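You operate a simulated robot arm through the tools that you are given. There is no shell and no other tool. Be economical: measure what you need, move in short steps, check, and stop when the job is done.

The job below is to be done with a simulated two-armed robot. You get a single attempt, and the scene is never put back.

Task
Tip the boot tray out over the tip box till no grit is left on it, then brush the mud off it.
Fine: lift the shoe brush off on to the table first. The tray goes back on the table; the brush ends in the clean tray. The grey cloth stays. What is to be rubbed or washed off counts as gone when no trace of it is left.

Only the result counts: the job must be done as asked and must still hold three seconds after the hand-in. Knocking over, shifting, dropping, spilling or breaking anything else fails it. Flat cloth is picked up by pressing the open fingertips on it (5 to 10 N) and closing them slowly along it; thin cloth reads only 2 to 8 mm in the jaws.

Robot
Two 7-joint arms with two-finger parallel grippers on one trunk, on a base that drives. Base frame: it is fixed to the floor where the robot stands at the start and does not move with it; the origin is under the middle of the robot, x ahead of it, y to its left, z up. Lengths are in mm, angles in rad, forces in N, time in s.
The left shoulder is at the start at [50, 161, 1148], the right one opposite. With the tool pointing down near the work surface each hand reaches from about 100 to 660 mm from the robot's upright axis, wherever it stands, measured 20 degrees to its own side. Places, roughly: boot tray (30x22x3 cm) [600, -300, 800]; inside of the boot tray [600, -300, 800]; inside of the grey tip box [100, -1200, 0]. Payload 3.43 kg a hand.
The TCP of each hand is the grasp point between the finger pads, 30 mm short of the fingertips. In the tool frame z runs along the fingers and y along their closing line. Largest opening 94 mm; finger width 28, thickness 10; the body of the gripper, 50 by 96 mm, starts 55 mm behind the TCP.
Orientation is told as [roll, pitch, yaw] about the base's x, y, z axes, in that order, counted from this pose: with the fingers straight down and closing along the base's y, the tool's x points along the base's -x, its y along +y and its z along -z.

Tools
- The arms move only by the tool move_arm. It takes "left_series", "right_series" or both (then of equal length, played together; a hand with none holds still); each is a list of rows, each a list of 7 numbers: the turn, a rotation vector about the tool's x, y, z in units of 60 degrees (1.0 is 60 degrees), then the shift along the tool's x, y, z in units of 300 mm (1.0 is 300 mm), then the gripper command, from -1 (fully open) to 1 (shut), values between in proportion. In form: [[rx, ry, rz, dx, dy, dz, jaw], ...]. A call has 1 to 8 rows; each row is the pose to reach, as a shift and turn from the pose commanded when the call began, along the tool's axes at that moment. A call with a number of a shift or a turn outside -1 to 1 is refused whole. A row lasts 0.2 s, in which the tool goes at most 50 mm and 0.15 rad; a call with a longer step from one row to the next is refused whole, and so is a gripper value outside its range. Where a pose cannot be reached the arm comes as near as it can. A force on the tool above 40 N (or 10 N above the force at the start of the call, whichever is more), or a blocked arm, ends the call early, and 0.2 s more pass. Each finger travels about 45 mm/s and halts on what it meets, pressing with about 26 N; the grip force reading is that of the motor and also rises with nothing between the fingers. The clock runs only during rows and for 0.2 s after the last one: add rows that repeat a pose to give the fingers time. It gives the time, the measured TCP pose, the force on the tool (base axes), the opening and the grip force at its end, in the units of the frame above (readings bear some noise), with the torque about the TCP (base axes, N m) and any sound that the robot's microphone picked up, and new pictures: "views" is both (left out), scene, wrist or none (wrist: the cameras of the hands that moved).
- Cameras (640 x 400 px; columns grow to the right, rows downward): "scene" is now at [123.8, -12.6, 1284.9]; the picture's right is [-0.14, -0.99, 0.00], its down [-0.55, 0.08, -0.83] and it looks along [0.82, -0.12, -0.55] (base axes); focal length 259 px, centre (320, 200). "left" rides on the left gripper at [76, -14, -102] in its tool frame; the picture's right is [0.18, 0.98, 0.00], its down [-0.75, 0.14, -0.64] and it looks along [-0.63, 0.12, 0.77] (tool axes); focal length 243 px, centre (320, 200). "right" rides on the right gripper at [76, 14, -102] in its tool frame; the picture's right is [-0.18, 0.98, 0.00], its down [-0.75, -0.14, -0.64] and it looks along [-0.63, -0.12, 0.77] (tool axes); focal length 243 px, centre (320, 200). There is no depth. A picture from a camera that has moved, and an enlarged one, comes with that camera's place and axes in the base frame and with its lens. The place of the scene camera against the robot may be out by one fixed shift of up to 18 mm in any direction.
- raise_lower(by): slides the trunk up (or, below 0, down) by that many mm; the arms and the scene camera ride with it, the base frame stays. It gives what a move gives, with no picture.
- roll_base(legs): drives the robot by 1 to 6 legs, each [ahead, left, turn to the left] in mm, mm and rad, along the robot's own axes; the way and the turn of a leg run together, so that a leg with both is an arc; at most 1500 mm and 3.142 rad a leg. The arms and the cameras ride along, it lands a little off, and it stops where it bumps. It gives what a move gives, and a new picture of the scene camera.
- head_to(pan, tilt): turns the head with the scene camera to pan (to the left, within 1.396 rad either way) and tilt (down, from -0.506 to 1.204), counted from straight ahead of the robot. It gives what a move gives, and a new picture of the scene camera.
- zoom(camera, box): a new picture of the part [left, top, right, bottom] of that camera's present view, enlarged. It takes no simulated time.
- close_job(): hands the job in; it is judged then, once.

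Work in short steps. Places have to be worked out from the pictures, the camera data and where the tool is seen: move nearer, look again, correct. Check each grasp and each placing, and mend what went wrong. You have 120 turns and 260 pictures in all, those below and enlarged ones among them. Open the grippers and draw the arms clear of the work before you hand the job in, unless the task says otherwise; then end with one line.

The tools are called after "Request:" by a JSON object that holds its "name" and its "arguments". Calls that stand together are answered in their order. move_arm: Moves the arms, as the interface text tells. Its arguments: {"type":"object","properties":{"left_series":{"type":"array"},"right_series":{"type":"array"},"views":{"type":"string","enum":["both","scene","wrist","none"]}},"required":[]} The other tools are called the same way: raise_lower (by) slides the trunk up or down; roll_base (legs) drives the base; head_to (pan, tilt) turns the head that bears the scene camera; zoom (camera, box) takes an enlarged picture of a part of a camera's view; close_job () hands the job in.

At the start:

```text
t: 0.0
left_eef_pos: [345.6, 6.5, 1078.2]
left_tcp_rot: [0.0, -0.001, -0.001]
left_contact_force: [-0.5, 0.0, -0.2]
left_wrist_torque: [0.02, 0.01, 0.01]
left_grip_width: 93.8
left_grasp_force: 0.0
right_eef_pos: [355.7, -311.7, 1071.7]
right_tcp_rot: [0.0, 0.0, -0.001]
right_contact_force: [-0.4, -0.1, -0.5]
right_wrist_torque: [-0.01, 0.01, 0.01]
right_grip_width: 94.2
right_grasp_force: 0.1
trunk travel left (down, up): [-175.0, 92.0]
robot x, y, heading: [1.2, -1.5, 0.002]
head pan, tilt: [-0.141, 0.588]
```

scene: 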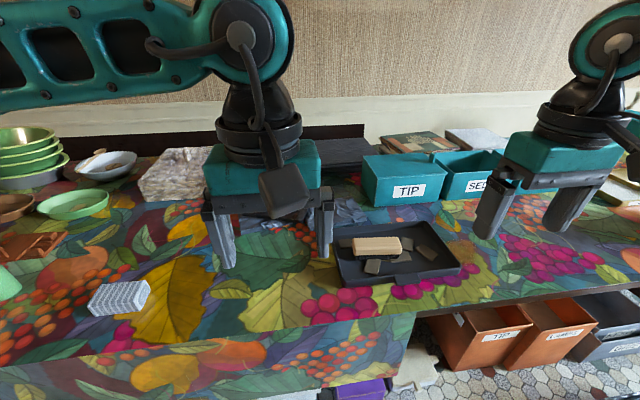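
right: 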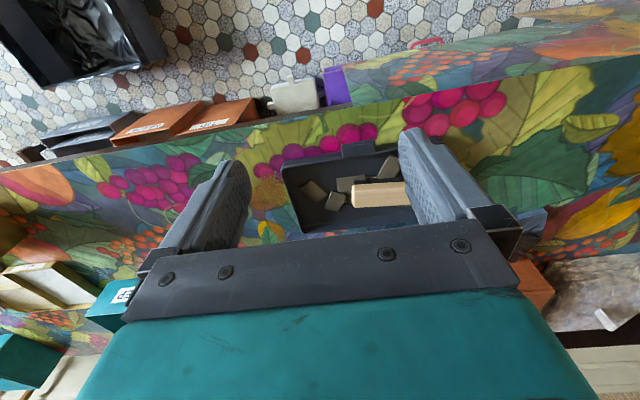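
left: 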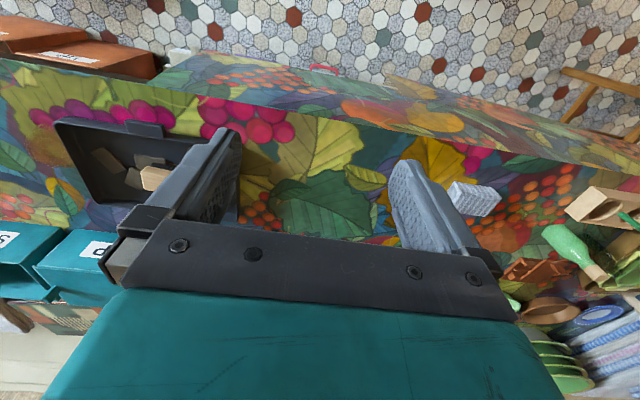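

I'll look more closely at the tray, its contents, and the surroundings first.

Request:
{"name": "zoom", "arguments": {"camera": "scene", "box": [300, 180, 500, 305]}}

Request:
{"name": "zoom", "arguments": {"camera": "right", "box": [240, 120, 480, 270]}}

Request:
{"name": "head_to", "arguments": {"pan": -1.3, "tilt": 0.8}}

```text
3.20 times, centred on (400, 242) of scene
camera zoom: at [123.8, -12.6, 1284.9], right [-0.14, -0.99, 0.0], down [-0.55, 0.08, -0.83], along [0.82, -0.12, -0.55], focal length 829 px, centre (64, 64)
```

zoom: 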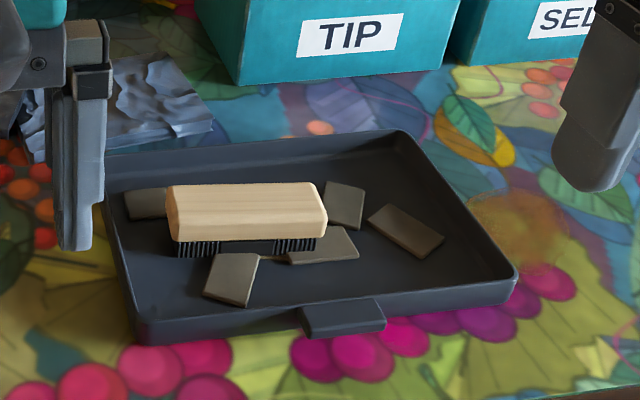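

```text
2.67 times, centred on (360, 195) of right
camera zoom: at [280.0, -298.3, 1174.2], right [0.18, 0.98, 0.0], down [0.75, -0.14, 0.64], along [0.63, -0.12, -0.77], focal length 647 px, centre (213, 213)
```

zoom: 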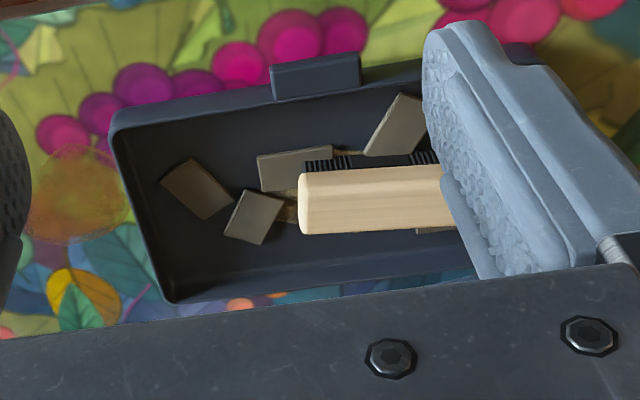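

```text
t: 1.4
left_eef_pos: [346.4, 6.7, 1078.3]
left_tcp_rot: [0.0, -0.001, -0.002]
left_contact_force: [-0.6, 0.1, 0.0]
left_wrist_torque: [-0.01, -0.02, -0.05]
left_grip_width: 94.2
left_grasp_force: 0.0
right_eef_pos: [354.9, -312.9, 1073.1]
right_tcp_rot: [0.001, 0.001, 0.002]
right_contact_force: [0.2, 0.2, -0.5]
right_wrist_torque: [0.01, 0.03, 0.04]
right_grip_width: 93.8
right_grasp_force: 0.1
trunk travel left (down, up): [-175.0, 92.0]
robot x, y, heading: [-1.4, 1.4, -0.001]
head pan, tilt: [-1.3, 0.799]
camera scene: at [57.5, -77.8, 1266.9], right [-0.96, -0.27, 0.0], down [-0.19, 0.69, -0.7], along [0.19, -0.67, -0.72], focal length 259 px, centre (320, 200)
```

scene: 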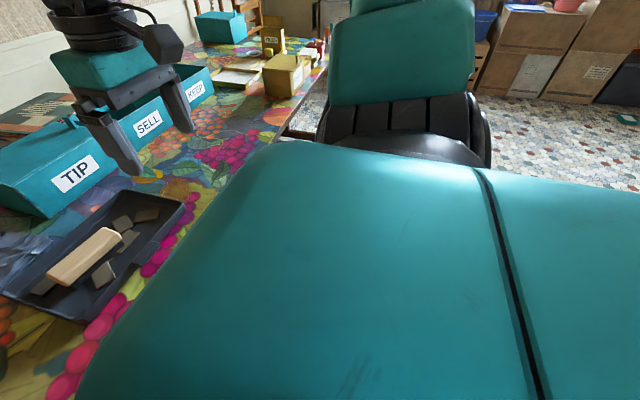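

The tip box seems to be on the floor to my right. First the brush. I drive right and ahead a bit so that the tray is well within the right hand's reach, then look down at it.

Request:
{"name": "roll_base", "arguments": {"legs": [[0, -150, 0], [80, 0, 0]]}}

Request:
{"name": "head_to", "arguments": {"pan": -0.2, "tilt": 0.85}}

```text
t: 4.0
left_eef_pos: [426.8, -143.3, 1078.2]
left_tcp_rot: [0.0, 0.002, -0.001]
left_contact_force: [0.5, -0.6, -1.0]
left_wrist_torque: [0.01, 0.07, 0.02]
left_grip_width: 94.3
left_grasp_force: 0.2
right_eef_pos: [433.7, -462.5, 1072.7]
right_tcp_rot: [-0.001, 0.0, 0.001]
right_contact_force: [-0.2, -0.3, -0.4]
right_wrist_torque: [0.0, 0.0, -0.01]
right_grip_width: 93.7
right_grasp_force: 0.0
trunk travel left (down, up): [-175.0, 92.0]
robot x, y, heading: [78.5, -146.9, 0.001]
head pan, tilt: [-1.3, 0.799]
camera scene: at [137.7, -227.7, 1266.9], right [-0.96, -0.27, 0.0], down [-0.19, 0.69, -0.7], along [0.19, -0.67, -0.72], focal length 259 px, centre (320, 200)
```

scene: 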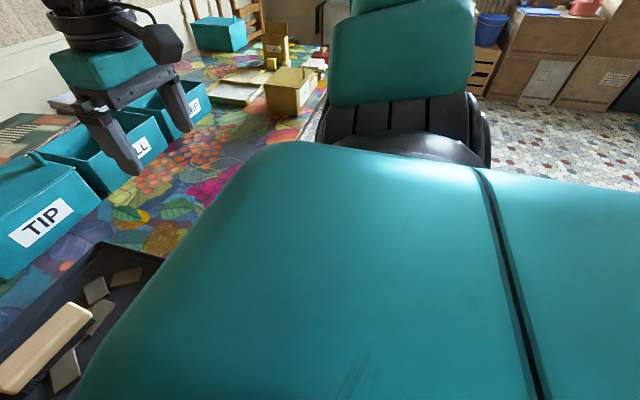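

```text
t: 5.3
left_eef_pos: [425.6, -143.7, 1078.4]
left_tcp_rot: [-0.001, -0.001, -0.001]
left_contact_force: [0.2, -1.0, 0.3]
left_wrist_torque: [0.03, 0.0, -0.02]
left_grip_width: 93.9
left_grasp_force: 0.0
right_eef_pos: [434.3, -460.2, 1072.6]
right_tcp_rot: [-0.001, 0.0, 0.001]
right_contact_force: [-0.4, 0.4, -0.3]
right_wrist_torque: [-0.01, -0.01, -0.02]
right_grip_width: 94.1
right_grasp_force: 0.2
trunk travel left (down, up): [-175.0, 92.0]
robot x, y, heading: [77.5, -151.6, 0.001]
head pan, tilt: [-0.201, 0.85]
camera scene: at [191.9, -165.6, 1262.9], right [-0.2, -0.98, 0.0], down [-0.74, 0.15, -0.66], along [0.65, -0.13, -0.75], focal length 259 px, centre (320, 200)
```

scene: 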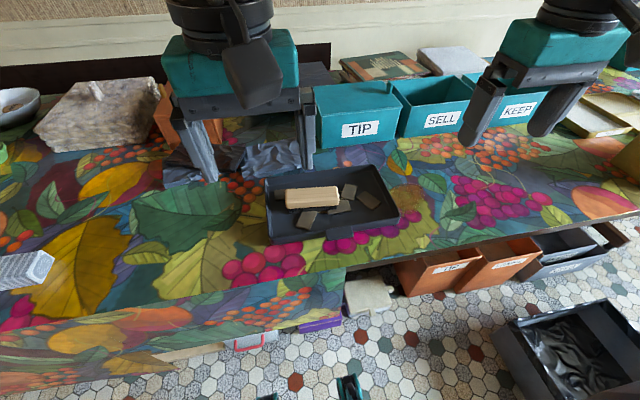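

Zooming in on the boxes at the right and on the tray.

Request:
{"name": "zoom", "arguments": {"camera": "scene", "box": [400, 220, 640, 400]}}

Request:
{"name": "zoom", "arguments": {"camera": "scene", "box": [250, 140, 410, 260]}}

```text
2.22 times, centred on (520, 310) of scene
camera zoom: at [191.9, -165.6, 1262.9], right [-0.2, -0.98, 0.0], down [-0.74, 0.15, -0.66], along [0.65, -0.13, -0.75], focal length 576 px, centre (-124, -44)
```

zoom: 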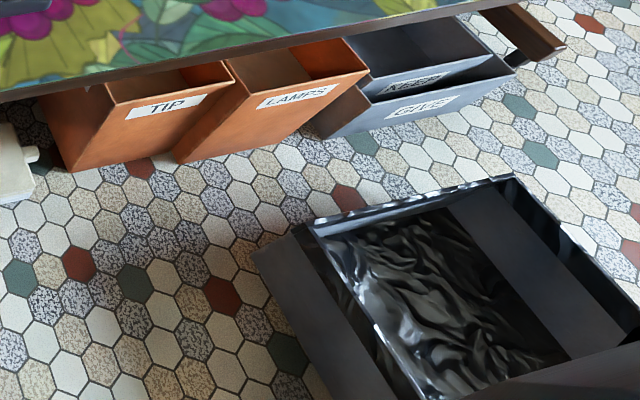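

```text
3.33 times, centred on (330, 200) of scene
camera zoom: at [191.9, -165.6, 1262.9], right [-0.2, -0.98, 0.0], down [-0.74, 0.15, -0.66], along [0.65, -0.13, -0.75], focal length 863 px, centre (287, 200)
```

zoom: 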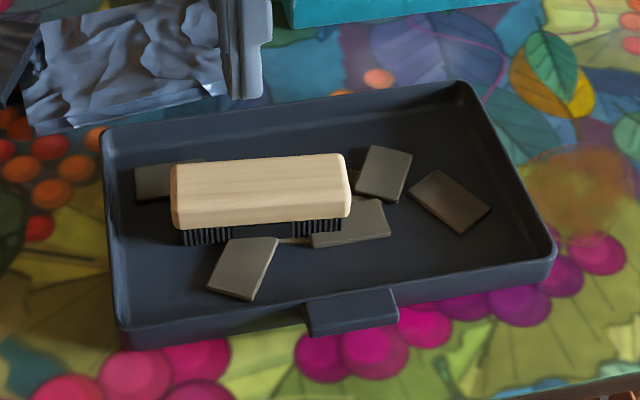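

The grey box on the floor with the black liner is the tip box. I swing the left hand over the brush, turning it so the fingers close across the brush's back.

Request:
{"name": "move_arm", "arguments": {"left_series": [[0, 0, 0.14, -0.06, -0.033, 0.04, -1], [0, 0, 0.28, -0.12, -0.066, 0.08, -1], [0, 0, 0.42, -0.18, -0.1, 0.12, -1], [0, 0, 0.56, -0.24, -0.133, 0.16, -1], [0, 0, 0.7, -0.3, -0.166, 0.2, -1], [0, 0, 0.84, -0.36, -0.2, 0.24, -1], [0, 0, 0.98, -0.42, -0.233, 0.28, -1], [0, 0, 1.12, -0.483, -0.267, 0.333, -1]], "views": "none"}}

Request:
{"name": "move_arm", "arguments": {"left_series": [[0, 0, 0.12, 0, 0, 0, -1], [0, 0, 0.24, 0, 0, 0, -1], [0, 0, 0.36, 0, 0, 0, -1], [0, 0, 0.48, 0, 0, 0, -1], [0, 0, 0.48, 0, 0, 0, -1]]}}

```text
refused: 1.12 is not a number from -1 to 1
```

```text
t: 6.5
left_eef_pos: [425.9, -143.3, 1079.0]
left_tcp_rot: [-0.003, 0.0, -0.506]
left_contact_force: [0.7, -0.4, 0.8]
left_wrist_torque: [0.01, -0.01, 0.0]
left_grip_width: 94.1
left_grasp_force: 0.1
right_eef_pos: [434.2, -462.5, 1072.2]
right_tcp_rot: [0.002, -0.001, -0.001]
right_contact_force: [0.3, 0.5, 0.1]
right_wrist_torque: [-0.03, 0.0, 0.0]
right_grip_width: 94.0
right_grasp_force: 0.1
trunk travel left (down, up): [-175.0, 92.0]
robot x, y, heading: [81.6, -148.7, 0.005]
head pan, tilt: [-0.201, 0.85]
camera scene: at [191.9, -165.6, 1262.9], right [-0.2, -0.98, 0.0], down [-0.74, 0.15, -0.66], along [0.65, -0.13, -0.75], focal length 259 px, centre (320, 200)
camera left: at [353.2, -118.3, 1182.3], right [0.31, 0.95, 0.0], down [0.73, -0.24, 0.64], along [0.61, -0.2, -0.77], focal length 243 px, centre (320, 200)
```

scene: 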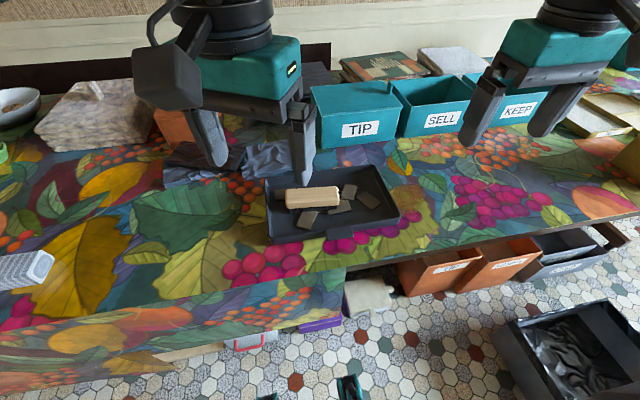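
left: 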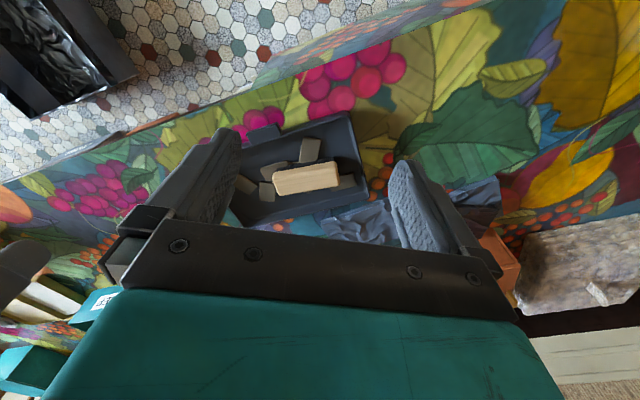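

Brush reads near [571, -214] with its axis yawed about -6°. Moving over it with most of the remaining turn.

Request:
{"name": "move_arm", "arguments": {"left_series": [[0, 0, 0.14, -0.077, 0.004, 0.047, -1], [0, 0, 0.28, -0.153, 0.008, 0.094, -1], [0, 0, 0.42, -0.23, 0.012, 0.14, -1], [0, 0, 0.56, -0.307, 0.016, 0.19, -1], [0, 0, 0.7, -0.384, 0.02, 0.235, -1], [0, 0, 0.84, -0.46, 0.024, 0.28, -1], [0, 0, 0.98, -0.537, 0.027, 0.33, -1]], "views": "none"}}

Request:
{"name": "move_arm", "arguments": {"left_series": [[0, 0, 0.14, 0, 0, 0, -1], [0, 0, 0.144, 0, 0, 0, -1]]}}

```text
t: 8.1
left_eef_pos: [522.7, -189.7, 1013.2]
left_tcp_rot: [0.0, 0.0, -1.189]
left_contact_force: [-0.4, 0.2, 0.6]
left_wrist_torque: [-0.01, 0.0, 0.0]
left_grip_width: 93.9
left_grasp_force: 0.0
left hand out of reach, approached as far as the arm can: row 5, 6, 7
right_eef_pos: [433.9, -462.1, 1073.2]
right_tcp_rot: [0.0, -0.001, -0.001]
right_contact_force: [-0.4, 0.6, -0.8]
right_wrist_torque: [-0.02, 0.0, 0.0]
right_grip_width: 93.9
right_grasp_force: 0.0
trunk travel left (down, up): [-175.0, 92.0]
robot x, y, heading: [81.9, -149.5, 0.008]
head pan, tilt: [-0.201, 0.85]
```

```text
t: 8.7
left_eef_pos: [523.2, -191.6, 1013.4]
left_tcp_rot: [0.001, -0.002, -1.188]
left_contact_force: [0.4, -0.4, -1.0]
left_wrist_torque: [-0.03, -0.01, -0.04]
left_grip_width: 94.0
left_grasp_force: 0.0
left hand out of reach, approached as far as the arm can: row 1, 2
right_eef_pos: [434.4, -462.0, 1071.4]
right_tcp_rot: [0.0, 0.001, -0.001]
right_contact_force: [0.1, -0.4, -0.6]
right_wrist_torque: [0.0, 0.02, 0.04]
right_grip_width: 94.2
right_grasp_force: 0.2
trunk travel left (down, up): [-175.0, 92.0]
robot x, y, heading: [80.4, -148.1, 0.002]
head pan, tilt: [-0.201, 0.85]
camera scene: at [191.9, -165.6, 1262.9], right [-0.2, -0.98, 0.0], down [-0.74, 0.15, -0.66], along [0.65, -0.13, -0.75], focal length 259 px, centre (320, 200)
camera left: at [482.3, -124.4, 1116.6], right [0.84, 0.54, 0.0], down [0.41, -0.65, 0.64], along [0.35, -0.54, -0.77], focal length 243 px, centre (320, 200)
```

scene: 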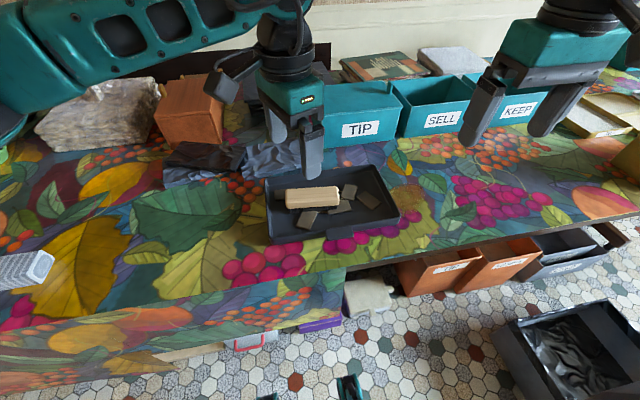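
left: 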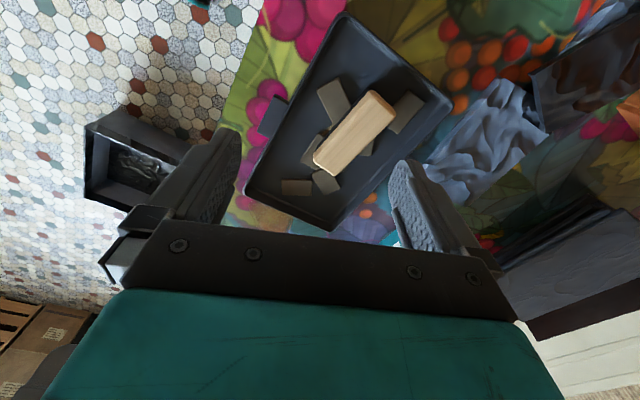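

The left hand ran out of reach crossing over. I drive 200 mm right so that the brush lies in front of the left arm.

Request:
{"name": "roll_base", "arguments": {"legs": [[0, -220, 0]]}}

Request:
{"name": "move_arm", "arguments": {"left_series": [[0, 0, 0, 0, 0, 0, -1]], "views": "wrist"}}

```text
t: 11.3
left_eef_pos: [523.4, -410.2, 1012.2]
left_tcp_rot: [-0.001, 0.0, -1.189]
left_contact_force: [-0.4, -0.5, 0.6]
left_wrist_torque: [-0.01, -0.01, 0.0]
left_grip_width: 94.0
left_grasp_force: 0.0
right_eef_pos: [434.1, -681.0, 1072.2]
right_tcp_rot: [-0.001, 0.0, -0.001]
right_contact_force: [-0.7, -0.3, -0.3]
right_wrist_torque: [-0.02, 0.02, 0.02]
right_grip_width: 94.2
right_grasp_force: 0.1
trunk travel left (down, up): [-175.0, 92.0]
robot x, y, heading: [78.3, -367.2, -0.002]
head pan, tilt: [-0.201, 0.85]
camera scene: at [191.9, -384.5, 1262.9], right [-0.2, -0.98, 0.0], down [-0.74, 0.15, -0.66], along [0.65, -0.13, -0.75], focal length 259 px, centre (320, 200)
```

scene: 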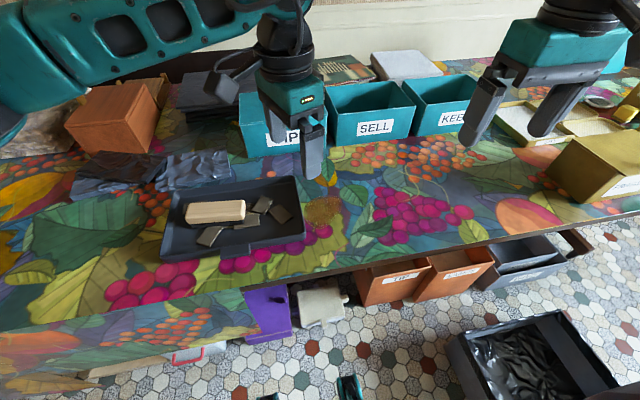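

```text
t: 11.7
left_eef_pos: [523.3, -408.7, 1013.5]
left_tcp_rot: [-0.001, -0.002, -1.187]
left_contact_force: [0.7, -0.2, 0.8]
left_wrist_torque: [0.04, 0.01, 0.01]
left_grip_width: 93.9
left_grasp_force: 0.0
right_eef_pos: [433.9, -681.2, 1072.1]
right_tcp_rot: [-0.001, -0.001, 0.001]
right_contact_force: [-0.2, 0.0, -1.1]
right_wrist_torque: [-0.03, 0.02, 0.0]
right_grip_width: 94.0
right_grasp_force: 0.0
trunk travel left (down, up): [-175.0, 92.0]
robot x, y, heading: [77.6, -365.3, -0.003]
head pan, tilt: [-0.201, 0.85]
camera left: at [482.3, -343.3, 1116.5], right [0.84, 0.54, 0.0], down [0.41, -0.65, 0.64], along [0.35, -0.54, -0.77], focal length 243 px, centre (320, 200)
```

left: 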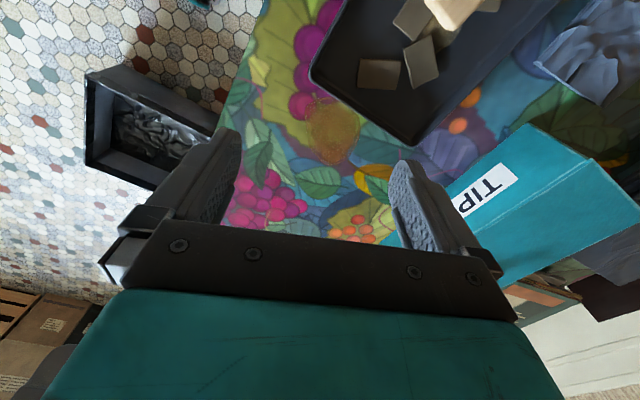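

The commanded pose follows the robot. Moving left hand over the brush at z 950 and finishing the turn.

Request:
{"name": "move_arm", "arguments": {"left_series": [[0, 0, 0.08, 0.09, 0.065, 0.035, -1], [0, 0, 0.16, 0.18, 0.13, 0.07, -1], [0, 0, 0.24, 0.27, 0.195, 0.105, -1], [0, 0, 0.32, 0.36, 0.26, 0.14, -1], [0, 0, 0.4, 0.45, 0.325, 0.175, -1], [0, 0, 0.473, 0.543, 0.391, 0.21, -1], [0, 0, 0.473, 0.543, 0.391, 0.21, -1]]}}

```text
t: 13.3
left_eef_pos: [383.7, -279.0, 901.4]
left_tcp_rot: [0.056, 0.008, -1.63]
left_contact_force: [-0.8, -0.9, 0.3]
left_wrist_torque: [0.0, -0.08, 0.02]
left_grip_width: 94.0
left_grasp_force: 0.1
left hand out of reach, approached as far as the arm can: row 1, 2, 3, 4, 5, 6, 7
right_eef_pos: [432.8, -684.3, 1071.3]
right_tcp_rot: [0.004, -0.001, -0.003]
right_contact_force: [-0.5, -1.3, -1.3]
right_wrist_torque: [0.06, -0.03, -0.02]
right_grip_width: 94.0
right_grasp_force: 0.0
trunk travel left (down, up): [-175.0, 92.0]
robot x, y, heading: [76.8, -367.7, -0.004]
head pan, tilt: [-0.201, 0.85]
camera scene: at [189.9, -388.2, 1263.1], right [-0.2, -0.98, 0.0], down [-0.73, 0.15, -0.66], along [0.65, -0.13, -0.75], focal length 259 px, centre (320, 200)
camera left: at [368.4, -202.7, 1004.7], right [0.99, 0.12, 0.06], down [0.06, -0.76, 0.64], along [0.12, -0.63, -0.76], focal length 243 px, centre (320, 200)
```

scene: 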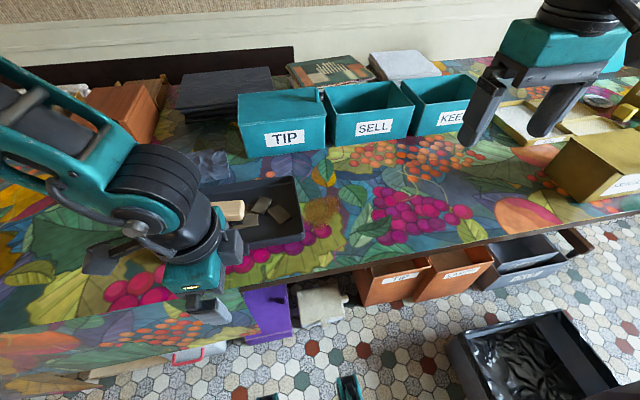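
left: 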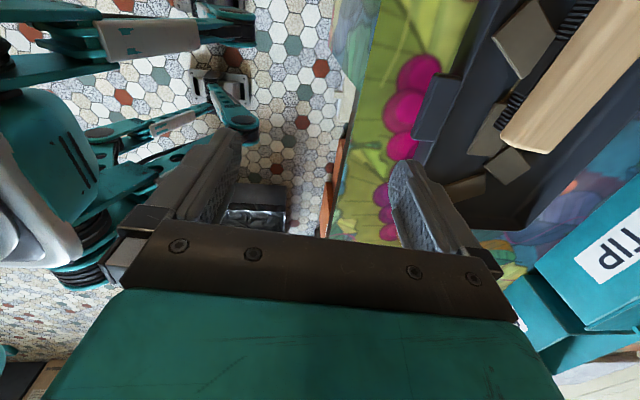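

That turning direction hits the left wrist's limits. I raise the hand and turn it back the other way.

Request:
{"name": "move_arm", "arguments": {"left_series": [[0, 0, 0, 0, 0, -0.13, -1], [0, 0, -0.1, 0, 0, -0.26, -1], [0, 0, -0.24, 0, 0, -0.4, -1], [0, 0, -0.38, 0, 0, -0.5, -1], [0, 0, -0.52, 0, 0, -0.5, -1], [0, 0, -0.66, 0, 0, -0.5, -1], [0, 0, -0.8, 0, 0, -0.5, -1], [0, 0, -0.94, 0, 0, -0.5, -1]], "views": "scene"}}

```text
t: 15.1
left_eef_pos: [377.2, -279.3, 1053.7]
left_tcp_rot: [0.034, -0.046, -0.642]
left_contact_force: [-1.0, 0.2, 0.2]
left_wrist_torque: [-0.02, -0.03, 0.01]
left_grip_width: 93.8
left_grasp_force: 0.0
left hand out of reach, approached as far as the arm can: row 1
right_eef_pos: [433.9, -680.8, 1072.0]
right_tcp_rot: [0.0, 0.001, 0.0]
right_contact_force: [-0.3, -0.1, 0.1]
right_wrist_torque: [-0.01, -0.03, 0.01]
right_grip_width: 94.0
right_grasp_force: 0.1
trunk travel left (down, up): [-175.0, 92.0]
robot x, y, heading: [79.8, -371.4, -0.002]
head pan, tilt: [-0.201, 0.85]
camera scene: at [191.9, -384.3, 1262.9], right [-0.2, -0.98, 0.0], down [-0.74, 0.15, -0.66], along [0.65, -0.13, -0.75], focal length 259 px, centre (320, 200)
```

scene: 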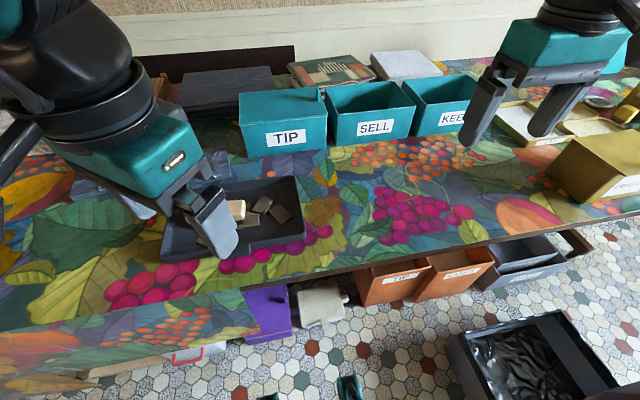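

Continuing the turn to the left, watching whether it stays reachable.

Request:
{"name": "move_arm", "arguments": {"left_series": [[0, 0, -0.125, 0, 0, 0, -1], [0, 0, -0.25, 0, 0, 0, -1], [0, 0, -0.375, 0, 0, 0, -1], [0, 0, -0.5, 0, 0, 0, -1], [0, 0, -0.625, 0, 0, 0, -1], [0, 0, -0.75, 0, 0, 0, -1], [0, 0, -0.875, 0, 0, 0, -1], [0, 0, -1.0, 0, 0, 0, -1]], "views": "none"}}

Request:
{"name": "move_arm", "arguments": {"left_series": [[0, 0, -0.125, 0, 0, 0, -1], [0, 0, -0.25, 0, 0, 0, -1], [0, 0, -0.375, 0, 0, 0, -1], [0, 0, -0.5, 0, 0, 0, -1], [0, 0, -0.625, 0, 0, 0, -1], [0, 0, -0.75, 0, 0, 0, -1], [0, 0, -0.875, 0, 0, 0, -1], [0, 0, -1.0, 0, 0, 0, -1]]}}

```text
t: 16.9
left_eef_pos: [377.2, -278.5, 1052.9]
left_tcp_rot: [-0.023, -0.051, 0.407]
left_contact_force: [-1.0, -0.2, 0.6]
left_wrist_torque: [-0.01, 0.01, 0.03]
left_grip_width: 94.1
left_grasp_force: 0.0
right_eef_pos: [433.1, -681.0, 1071.4]
right_tcp_rot: [0.001, 0.0, -0.001]
right_contact_force: [-0.4, -0.1, -0.2]
right_wrist_torque: [0.01, -0.01, -0.01]
right_grip_width: 93.7
right_grasp_force: 0.2
trunk travel left (down, up): [-175.0, 92.0]
robot x, y, heading: [82.5, -369.1, 0.0]
head pan, tilt: [-0.201, 0.85]
```

```text
t: 18.7
left_eef_pos: [375.8, -279.3, 1054.0]
left_tcp_rot: [-0.056, -0.006, 1.453]
left_contact_force: [0.2, 0.0, 1.2]
left_wrist_torque: [0.0, -0.01, -0.01]
left_grip_width: 94.0
left_grasp_force: 0.1
right_eef_pos: [435.1, -680.7, 1073.4]
right_tcp_rot: [0.002, 0.0, -0.001]
right_contact_force: [0.3, -0.4, 0.0]
right_wrist_torque: [-0.04, 0.0, -0.01]
right_grip_width: 94.1
right_grasp_force: 0.1
trunk travel left (down, up): [-175.0, 92.0]
robot x, y, heading: [84.3, -370.7, 0.001]
head pan, tilt: [-0.201, 0.85]
camera scene: at [191.9, -384.3, 1262.9], right [-0.2, -0.98, 0.0], down [-0.74, 0.15, -0.66], along [0.65, -0.13, -0.75], focal length 259 px, centre (320, 200)
camera left: at [377.1, -355.4, 1156.2], right [-1.0, -0.07, -0.06], down [-0.09, 0.77, 0.64], along [0.0, 0.64, -0.77], focal length 243 px, centre (320, 200)
```

scene: 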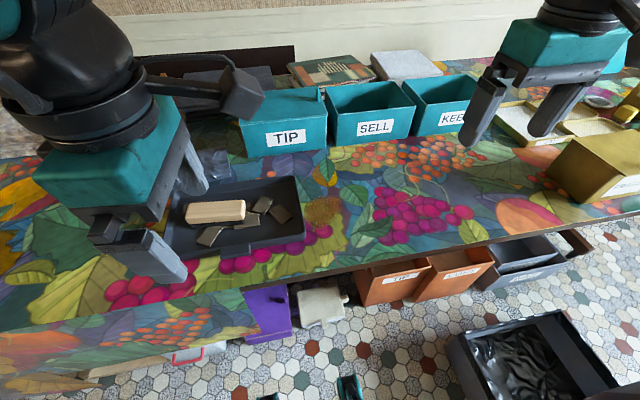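
left: 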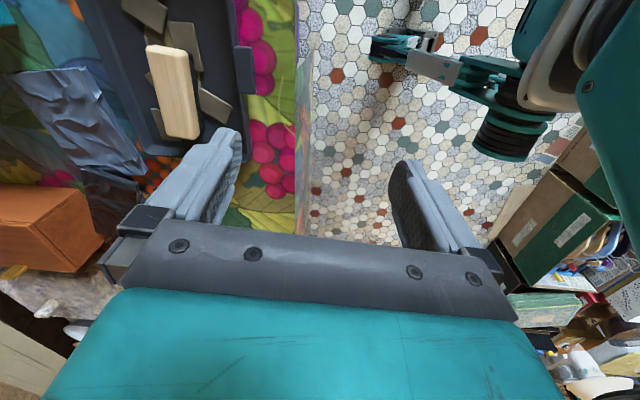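

This direction works. Brush now reads about [575, -243]; moving above it and levelling the hand.

Request:
{"name": "move_arm", "arguments": {"left_series": [[-0.0535, 0, 0, -0.04, -0.13, 0.06, -1], [-0.0535, 0, 0, -0.08, -0.26, 0.12, -1], [-0.0535, 0, 0, -0.12, -0.39, 0.19, -1], [-0.0535, 0, 0, -0.16, -0.52, 0.25, -1], [-0.0535, 0, 0, -0.197, -0.645, 0.31, -1], [-0.0535, 0, 0, -0.197, -0.645, 0.31, -1]]}}

```text
t: 20.1
left_eef_pos: [579.9, -243.3, 970.6]
left_tcp_rot: [0.0, -0.007, 1.451]
left_contact_force: [1.4, 0.0, -0.3]
left_wrist_torque: [-0.01, 0.03, 0.0]
left_grip_width: 93.9
left_grasp_force: 0.1
right_eef_pos: [434.3, -680.2, 1072.1]
right_tcp_rot: [0.0, 0.001, -0.001]
right_contact_force: [-0.5, 0.2, 0.7]
right_wrist_torque: [-0.02, 0.03, 0.01]
right_grip_width: 94.0
right_grasp_force: 0.0
trunk travel left (down, up): [-175.0, 92.0]
robot x, y, heading: [76.2, -368.9, 0.006]
head pan, tilt: [-0.201, 0.85]
camera scene: at [191.7, -384.3, 1262.9], right [-0.2, -0.98, 0.0], down [-0.74, 0.15, -0.66], along [0.65, -0.13, -0.75], focal length 259 px, centre (320, 200)
camera left: at [586.7, -321.1, 1073.8], right [-1.0, -0.06, 0.0], down [-0.05, 0.76, 0.65], along [-0.04, 0.65, -0.76], focal length 243 px, centre (320, 200)
```

scene: 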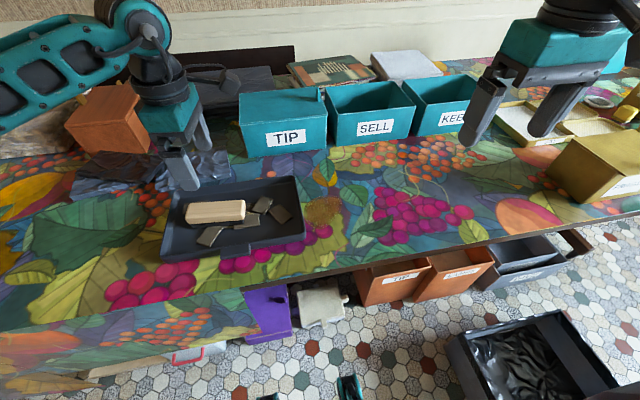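
left: 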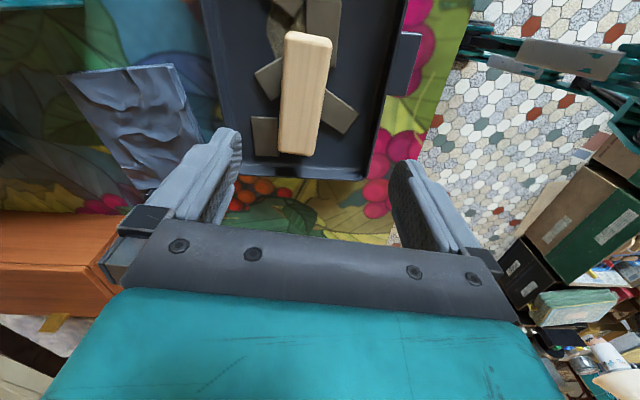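

Wrist view puts the brush at about [597, -243]. Shifting 17 mm ahead and descending part-way to look at the height.

Request:
{"name": "move_arm", "arguments": {"left_series": [[0, 0, 0, -0.007, -0.056, 0.1, -1], [0, 0, 0, -0.007, -0.056, 0.2, -1], [0, 0, 0, -0.007, -0.056, 0.3, -1], [0, 0, 0, -0.007, -0.056, 0.35, -1], [0, 0, 0, -0.007, -0.056, 0.35, -1]]}}

```text
t: 21.3
left_eef_pos: [596.2, -242.1, 865.8]
left_tcp_rot: [0.001, -0.006, 1.449]
left_contact_force: [0.1, -0.6, 0.4]
left_wrist_torque: [0.0, -0.01, 0.01]
left_grip_width: 94.2
left_grasp_force: 0.0
right_eef_pos: [434.1, -681.2, 1072.8]
right_tcp_rot: [0.0, 0.002, 0.0]
right_contact_force: [-0.5, -0.9, 0.3]
right_wrist_torque: [0.03, 0.01, 0.03]
right_grip_width: 93.7
right_grasp_force: 0.0
trunk travel left (down, up): [-175.0, 92.0]
robot x, y, heading: [77.5, -366.4, -0.004]
head pan, tilt: [-0.201, 0.85]
camera scene: at [191.8, -384.3, 1262.9], right [-0.2, -0.98, 0.0], down [-0.74, 0.15, -0.66], along [0.65, -0.13, -0.75], focal length 259 px, centre (320, 200)
camera left: at [603.0, -319.8, 968.7], right [-1.0, -0.06, 0.0], down [-0.05, 0.76, 0.65], along [-0.04, 0.65, -0.76], focal length 243 px, centre (320, 200)
```

scene: 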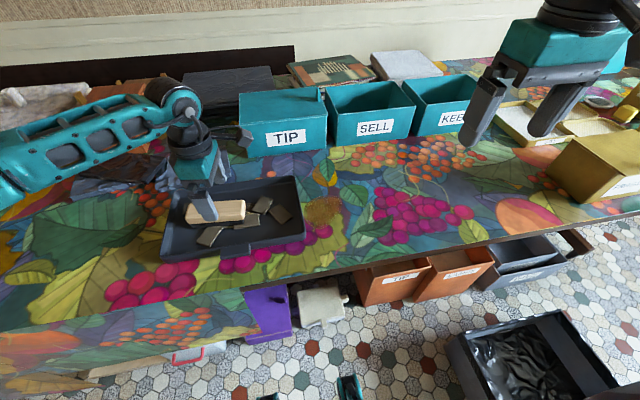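
left: 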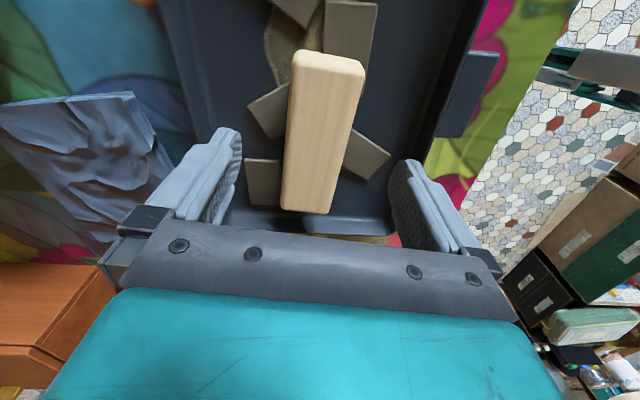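

The brush top seems to be at about z 800. Descending to TCP z about 806, watching force.

Request:
{"name": "move_arm", "arguments": {"left_series": [[0, 0, 0, -0.01, -0.01, 0.07, -1], [0, 0, 0, -0.02, -0.01, 0.14, -1], [0, 0, 0, -0.02, -0.01, 0.2, -1], [0, 0, 0, -0.02, -0.01, 0.2, -1]]}}

```text
t: 22.3
left_eef_pos: [601.8, -235.7, 805.8]
left_tcp_rot: [0.0, -0.007, 1.449]
left_contact_force: [-0.1, -0.4, 0.3]
left_wrist_torque: [0.0, -0.04, -0.02]
left_grip_width: 94.0
left_grasp_force: 0.0
right_eef_pos: [434.2, -682.2, 1071.9]
right_tcp_rot: [-0.001, 0.001, -0.002]
right_contact_force: [0.4, 0.5, 0.5]
right_wrist_torque: [-0.01, -0.02, -0.03]
right_grip_width: 93.9
right_grasp_force: 0.1
trunk travel left (down, up): [-175.0, 92.0]
robot x, y, heading: [76.1, -369.4, 0.006]
head pan, tilt: [-0.201, 0.85]
camera scene: at [191.8, -384.3, 1262.9], right [-0.2, -0.98, 0.0], down [-0.74, 0.15, -0.66], along [0.65, -0.13, -0.75], focal length 259 px, centre (320, 200)
camera left: at [607.5, -313.5, 908.6], right [-1.0, -0.06, 0.0], down [-0.05, 0.76, 0.65], along [-0.04, 0.65, -0.76], focal length 243 px, centre (320, 200)
```

scene: 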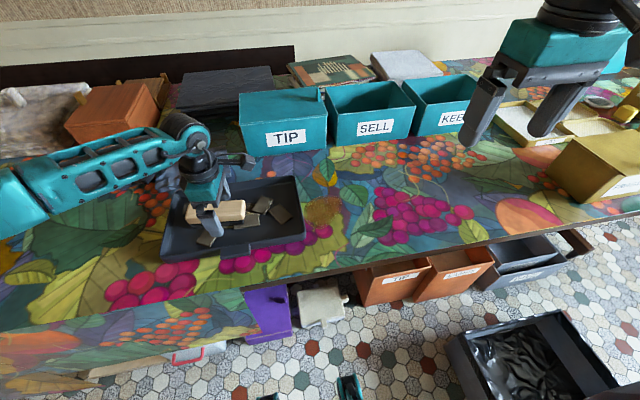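
left: 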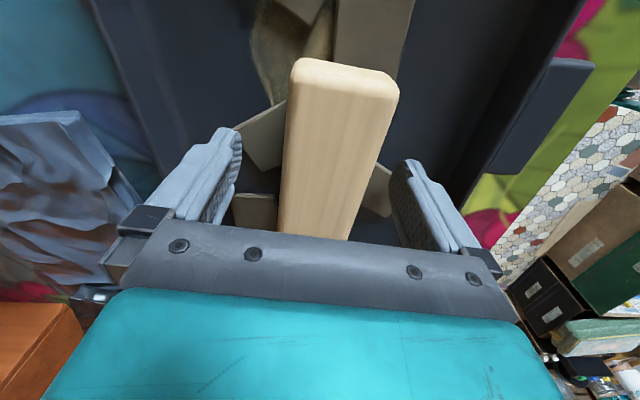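

The brush lies between the fingers; closing the jaws.

Request:
{"name": "move_arm", "arguments": {"left_series": [[0, 0, 0, 0, 0, 0, -0.5], [0, 0, 0, 0, 0, 0, 0.2], [0, 0, 0, 0, 0, 0, 1], [0, 0, 0, 0, 0, 0, 1], [0, 0, 0, 0, 0, 0, 1]], "views": "wrist"}}

```text
t: 23.5
left_eef_pos: [601.8, -236.0, 806.5]
left_tcp_rot: [0.0, -0.007, 1.451]
left_contact_force: [0.6, 0.0, -0.1]
left_wrist_torque: [0.0, 0.0, 0.01]
left_grip_width: 49.9
left_grasp_force: 25.6
right_eef_pos: [432.9, -680.9, 1072.5]
right_tcp_rot: [-0.001, 0.0, 0.001]
right_contact_force: [0.6, -0.2, 0.2]
right_wrist_torque: [0.01, -0.01, -0.02]
right_grip_width: 94.0
right_grasp_force: 0.0
trunk travel left (down, up): [-175.0, 92.0]
robot x, y, heading: [78.0, -369.8, 0.002]
head pan, tilt: [-0.201, 0.85]
camera left: at [607.4, -313.5, 908.8], right [-1.0, -0.06, 0.0], down [-0.05, 0.76, 0.65], along [-0.04, 0.65, -0.76], focal length 243 px, centre (320, 200)
```

left: 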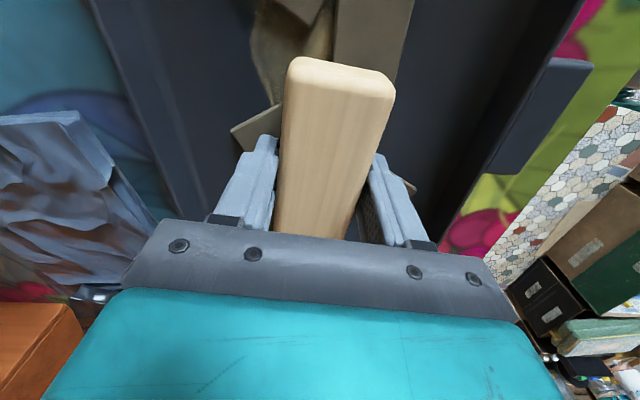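

Gripped at 50 mm, 26 N. Lifting 110 mm.

Request:
{"name": "move_arm", "arguments": {"left_series": [[0, 0, 0, 0, 0, -0.06, 1], [0, 0, 0, 0, 0, -0.15, 1], [0, 0, 0, 0, 0, -0.26, 1], [0, 0, 0, 0, 0, -0.37, 1], [0, 0, 0, 0, 0, -0.37, 1]]}}

Request:
{"name": "zoom", "arguments": {"camera": "scene", "box": [120, 140, 340, 280]}}

```text
t: 24.7
left_eef_pos: [601.7, -236.8, 917.5]
left_tcp_rot: [0.001, -0.007, 1.451]
left_contact_force: [0.0, 0.4, -0.6]
left_wrist_torque: [-0.04, -0.05, 0.02]
left_grip_width: 50.0
left_grasp_force: 25.6
right_eef_pos: [434.0, -682.0, 1072.0]
right_tcp_rot: [0.0, 0.0, 0.0]
right_contact_force: [0.1, 0.3, -0.8]
right_wrist_torque: [0.02, -0.01, -0.03]
right_grip_width: 93.8
right_grasp_force: 0.0
trunk travel left (down, up): [-175.0, 92.0]
robot x, y, heading: [80.4, -369.4, 0.001]
head pan, tilt: [-0.201, 0.85]
camera scene: at [192.0, -384.3, 1262.9], right [-0.2, -0.98, 0.0], down [-0.74, 0.15, -0.66], along [0.65, -0.13, -0.75], focal length 259 px, centre (320, 200)
camera left: at [607.4, -314.1, 1020.5], right [-1.0, -0.06, 0.0], down [-0.05, 0.76, 0.65], along [-0.04, 0.65, -0.76], focal length 243 px, centre (320, 200)
```

scene: 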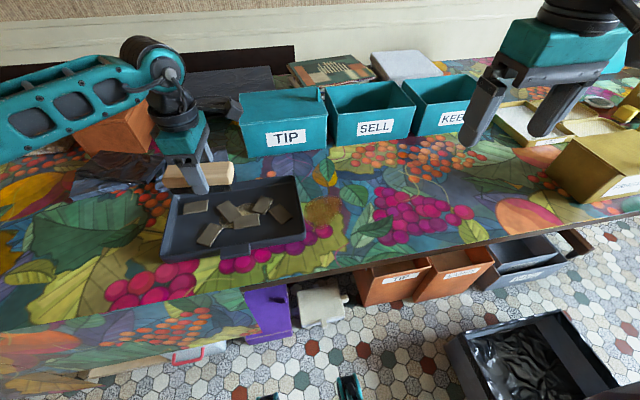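
left: 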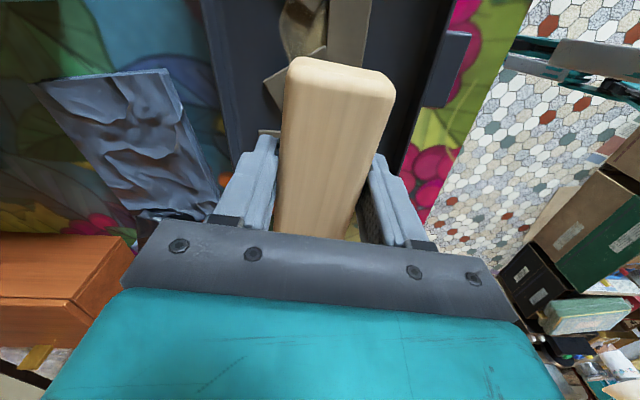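

```text
2.86 times, centred on (230, 210) of scene
camera zoom: at [192.0, -384.3, 1262.9], right [-0.2, -0.98, 0.0], down [-0.74, 0.15, -0.66], along [0.65, -0.13, -0.75], focal length 740 px, centre (577, 171)
```

zoom: 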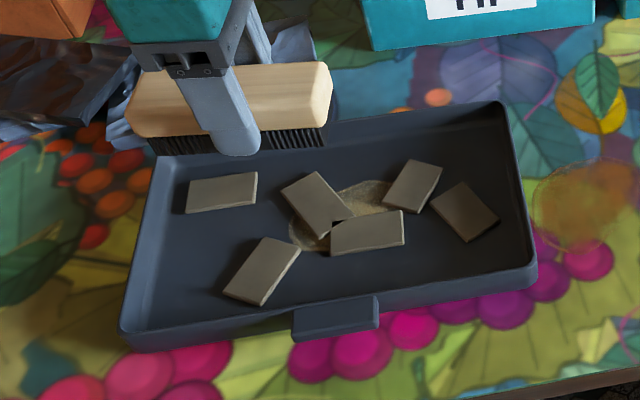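

Brush lifted; six grit chips and a mud patch show in the tray. Carrying the brush left to clear table near [560, -40].

Request:
{"name": "move_arm", "arguments": {"left_series": [[0, 0, 0, -0.1, 0.03, 0, 1], [0, 0, 0, -0.22, 0.07, 0, 1], [0, 0, 0, -0.34, 0.11, 0, 1], [0, 0, 0, -0.46, 0.15, 0, 1], [0, 0, 0, -0.56, 0.19, 0.0, 1], [0, 0, 0, -0.635, 0.218, 0.12, 1], [0, 0, 0, -0.635, 0.218, 0.25, 1], [0, 0, 0, -0.635, 0.218, 0.25, 1]]}}

```text
t: 26.5
left_eef_pos: [559.8, -40.0, 842.3]
left_tcp_rot: [0.001, -0.008, 1.45]
left_contact_force: [0.7, -0.7, -0.9]
left_wrist_torque: [0.01, 0.01, 0.02]
left_grip_width: 50.0
left_grasp_force: 26.1
right_eef_pos: [434.3, -681.6, 1071.5]
right_tcp_rot: [0.001, -0.001, -0.001]
right_contact_force: [-0.3, -0.1, -0.2]
right_wrist_torque: [0.01, 0.01, -0.02]
right_grip_width: 94.2
right_grasp_force: 0.0
trunk travel left (down, up): [-175.0, 92.0]
robot x, y, heading: [77.5, -371.9, -0.0]
head pan, tilt: [-0.201, 0.85]
camera scene: at [191.9, -384.3, 1262.9], right [-0.2, -0.98, 0.0], down [-0.74, 0.15, -0.66], along [0.65, -0.13, -0.75], focal length 259 px, centre (320, 200)
camera left: at [565.4, -117.3, 945.5], right [-1.0, -0.06, 0.0], down [-0.05, 0.76, 0.65], along [-0.04, 0.65, -0.76], focal length 243 px, centre (320, 200)
```

scene: 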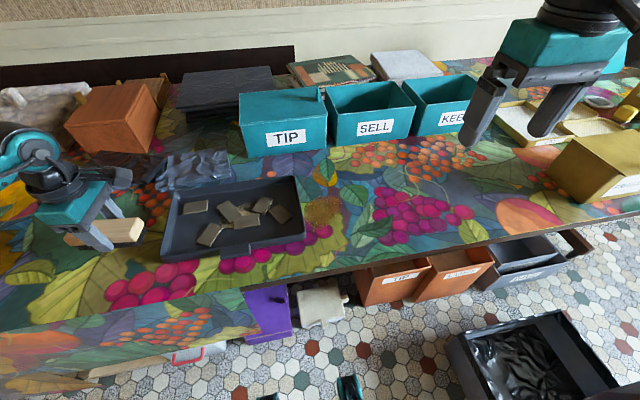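
left: 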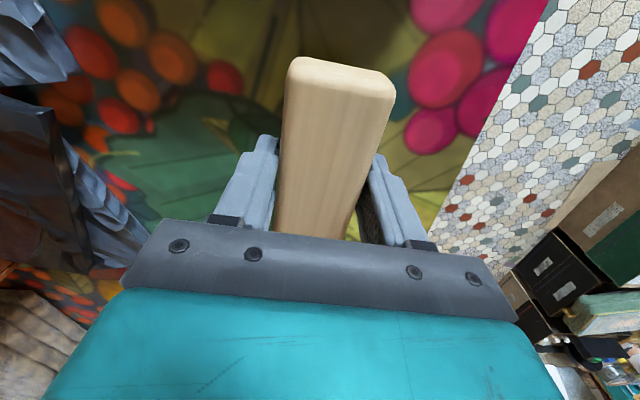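

Space below is clear. Lowering gently until contact.

Request:
{"name": "move_arm", "arguments": {"left_series": [[0, 0, 0, 0, 0, 0.05, 1], [0, 0, 0, 0, 0, 0.1, 1], [0, 0, 0, 0, 0, 0.12, 1], [0, 0, 0, 0, 0, 0.13, 1], [0, 0, 0, 0, 0, 0.137, 1]], "views": "wrist"}}

```text
t: 27.7
left_eef_pos: [559.0, -38.3, 802.2]
left_tcp_rot: [-0.001, -0.006, 1.45]
left_contact_force: [-0.3, 0.4, -0.9]
left_wrist_torque: [-0.04, 0.03, -0.03]
left_grip_width: 49.7
left_grasp_force: 26.2
right_eef_pos: [434.3, -680.1, 1072.7]
right_tcp_rot: [0.001, 0.0, 0.0]
right_contact_force: [-0.5, 0.0, 0.2]
right_wrist_torque: [0.02, 0.03, -0.01]
right_grip_width: 94.0
right_grasp_force: 0.1
trunk travel left (down, up): [-175.0, 92.0]
robot x, y, heading: [78.7, -369.4, 0.001]
head pan, tilt: [-0.201, 0.85]
camera left: at [565.6, -116.9, 904.9], right [-1.0, -0.06, 0.0], down [-0.05, 0.76, 0.65], along [-0.04, 0.65, -0.76], focal length 243 px, centre (320, 200)
```

left: 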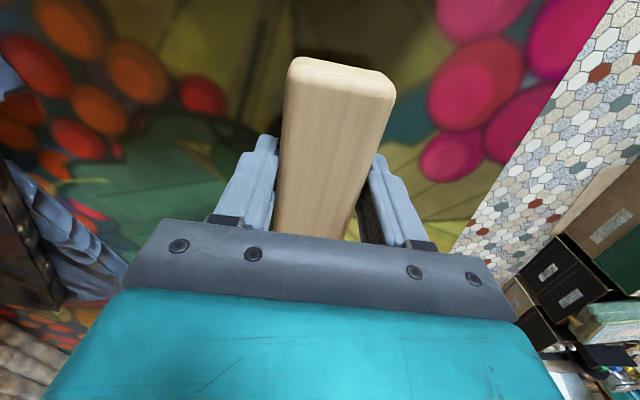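

Not yet touching; lowering in 2 mm steps.

Request:
{"name": "move_arm", "arguments": {"left_series": [[0, 0, 0, 0, 0, 0.008, 1], [0, 0, 0, 0, 0, 0.015, 1], [0, 0, 0, 0, 0, 0.02, 1], [0, 0, 0, 0, 0, 0.025, 1]], "views": "none"}}

```text
t: 28.7
left_eef_pos: [559.4, -39.1, 797.7]
left_tcp_rot: [-0.004, -0.009, 1.45]
left_contact_force: [0.5, 2.4, 22.1]
left_wrist_torque: [0.0, 0.03, 0.04]
left_grip_width: 50.1
left_grasp_force: 26.6
right_eef_pos: [433.0, -682.0, 1073.6]
right_tcp_rot: [0.002, -0.002, -0.001]
right_contact_force: [0.5, 0.3, -0.2]
right_wrist_torque: [-0.01, -0.03, 0.01]
right_grip_width: 94.1
right_grasp_force: 0.1
trunk travel left (down, up): [-175.0, 92.0]
robot x, y, heading: [77.0, -370.6, -0.002]
head pan, tilt: [-0.201, 0.85]
```

Contact at about z 798.5. Easing up 1 mm, opening, and lifting away.

Request:
{"name": "move_arm", "arguments": {"left_series": [[0, 0, 0, 0, 0, -0.006, 1], [0, 0, 0, 0, 0, -0.006, -0.1], [0, 0, 0, 0, 0, -0.006, -0.6], [0, 0, 0, 0, 0, -0.006, -1], [0, 0, 0, 0, 0, -0.006, -1], [0, 0, 0, 0, 0, -0.12, -1], [0, 0, 0, 0, 0, -0.28, -1], [0, 0, 0, 0, 0, -0.44, -1]]}}

```text
t: 30.5
left_eef_pos: [557.6, -40.6, 926.7]
left_tcp_rot: [0.003, -0.005, 1.451]
left_contact_force: [-0.5, 0.6, 0.1]
left_wrist_torque: [0.03, 0.01, -0.02]
left_grip_width: 93.9
left_grasp_force: 0.0
right_eef_pos: [432.9, -680.5, 1072.3]
right_tcp_rot: [0.001, 0.0, 0.0]
right_contact_force: [0.5, -0.2, 0.2]
right_wrist_torque: [0.02, -0.02, 0.03]
right_grip_width: 94.1
right_grasp_force: 0.0
trunk travel left (down, up): [-175.0, 92.0]
robot x, y, heading: [81.6, -370.4, 0.002]
head pan, tilt: [-0.201, 0.85]
camera scene: at [191.7, -384.5, 1262.9], right [-0.2, -0.98, 0.0], down [-0.74, 0.15, -0.66], along [0.65, -0.13, -0.75], focal length 259 px, centre (320, 200)
camera left: at [564.4, -117.7, 1029.3], right [-1.0, -0.07, 0.0], down [-0.05, 0.76, 0.65], along [-0.04, 0.65, -0.76], focal length 243 px, centre (320, 200)
```

scene: 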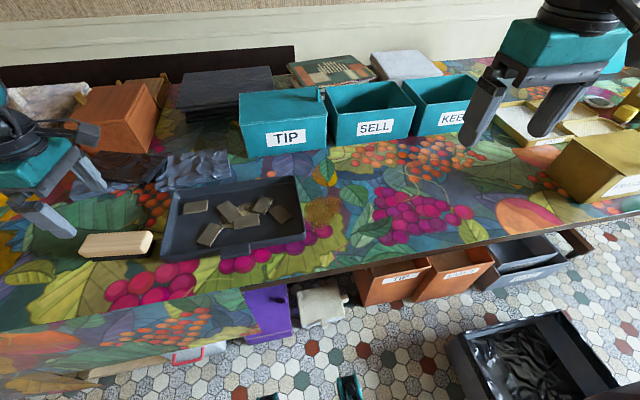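
left: 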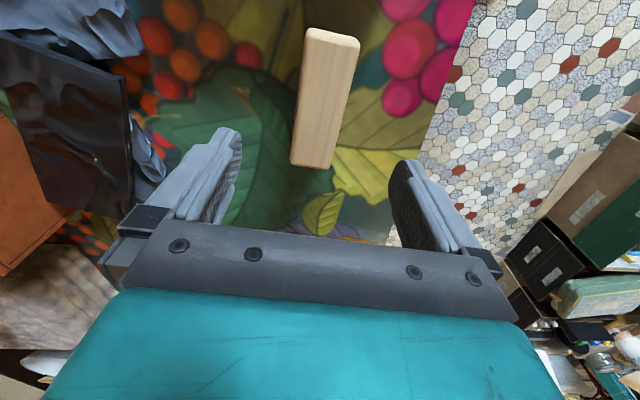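

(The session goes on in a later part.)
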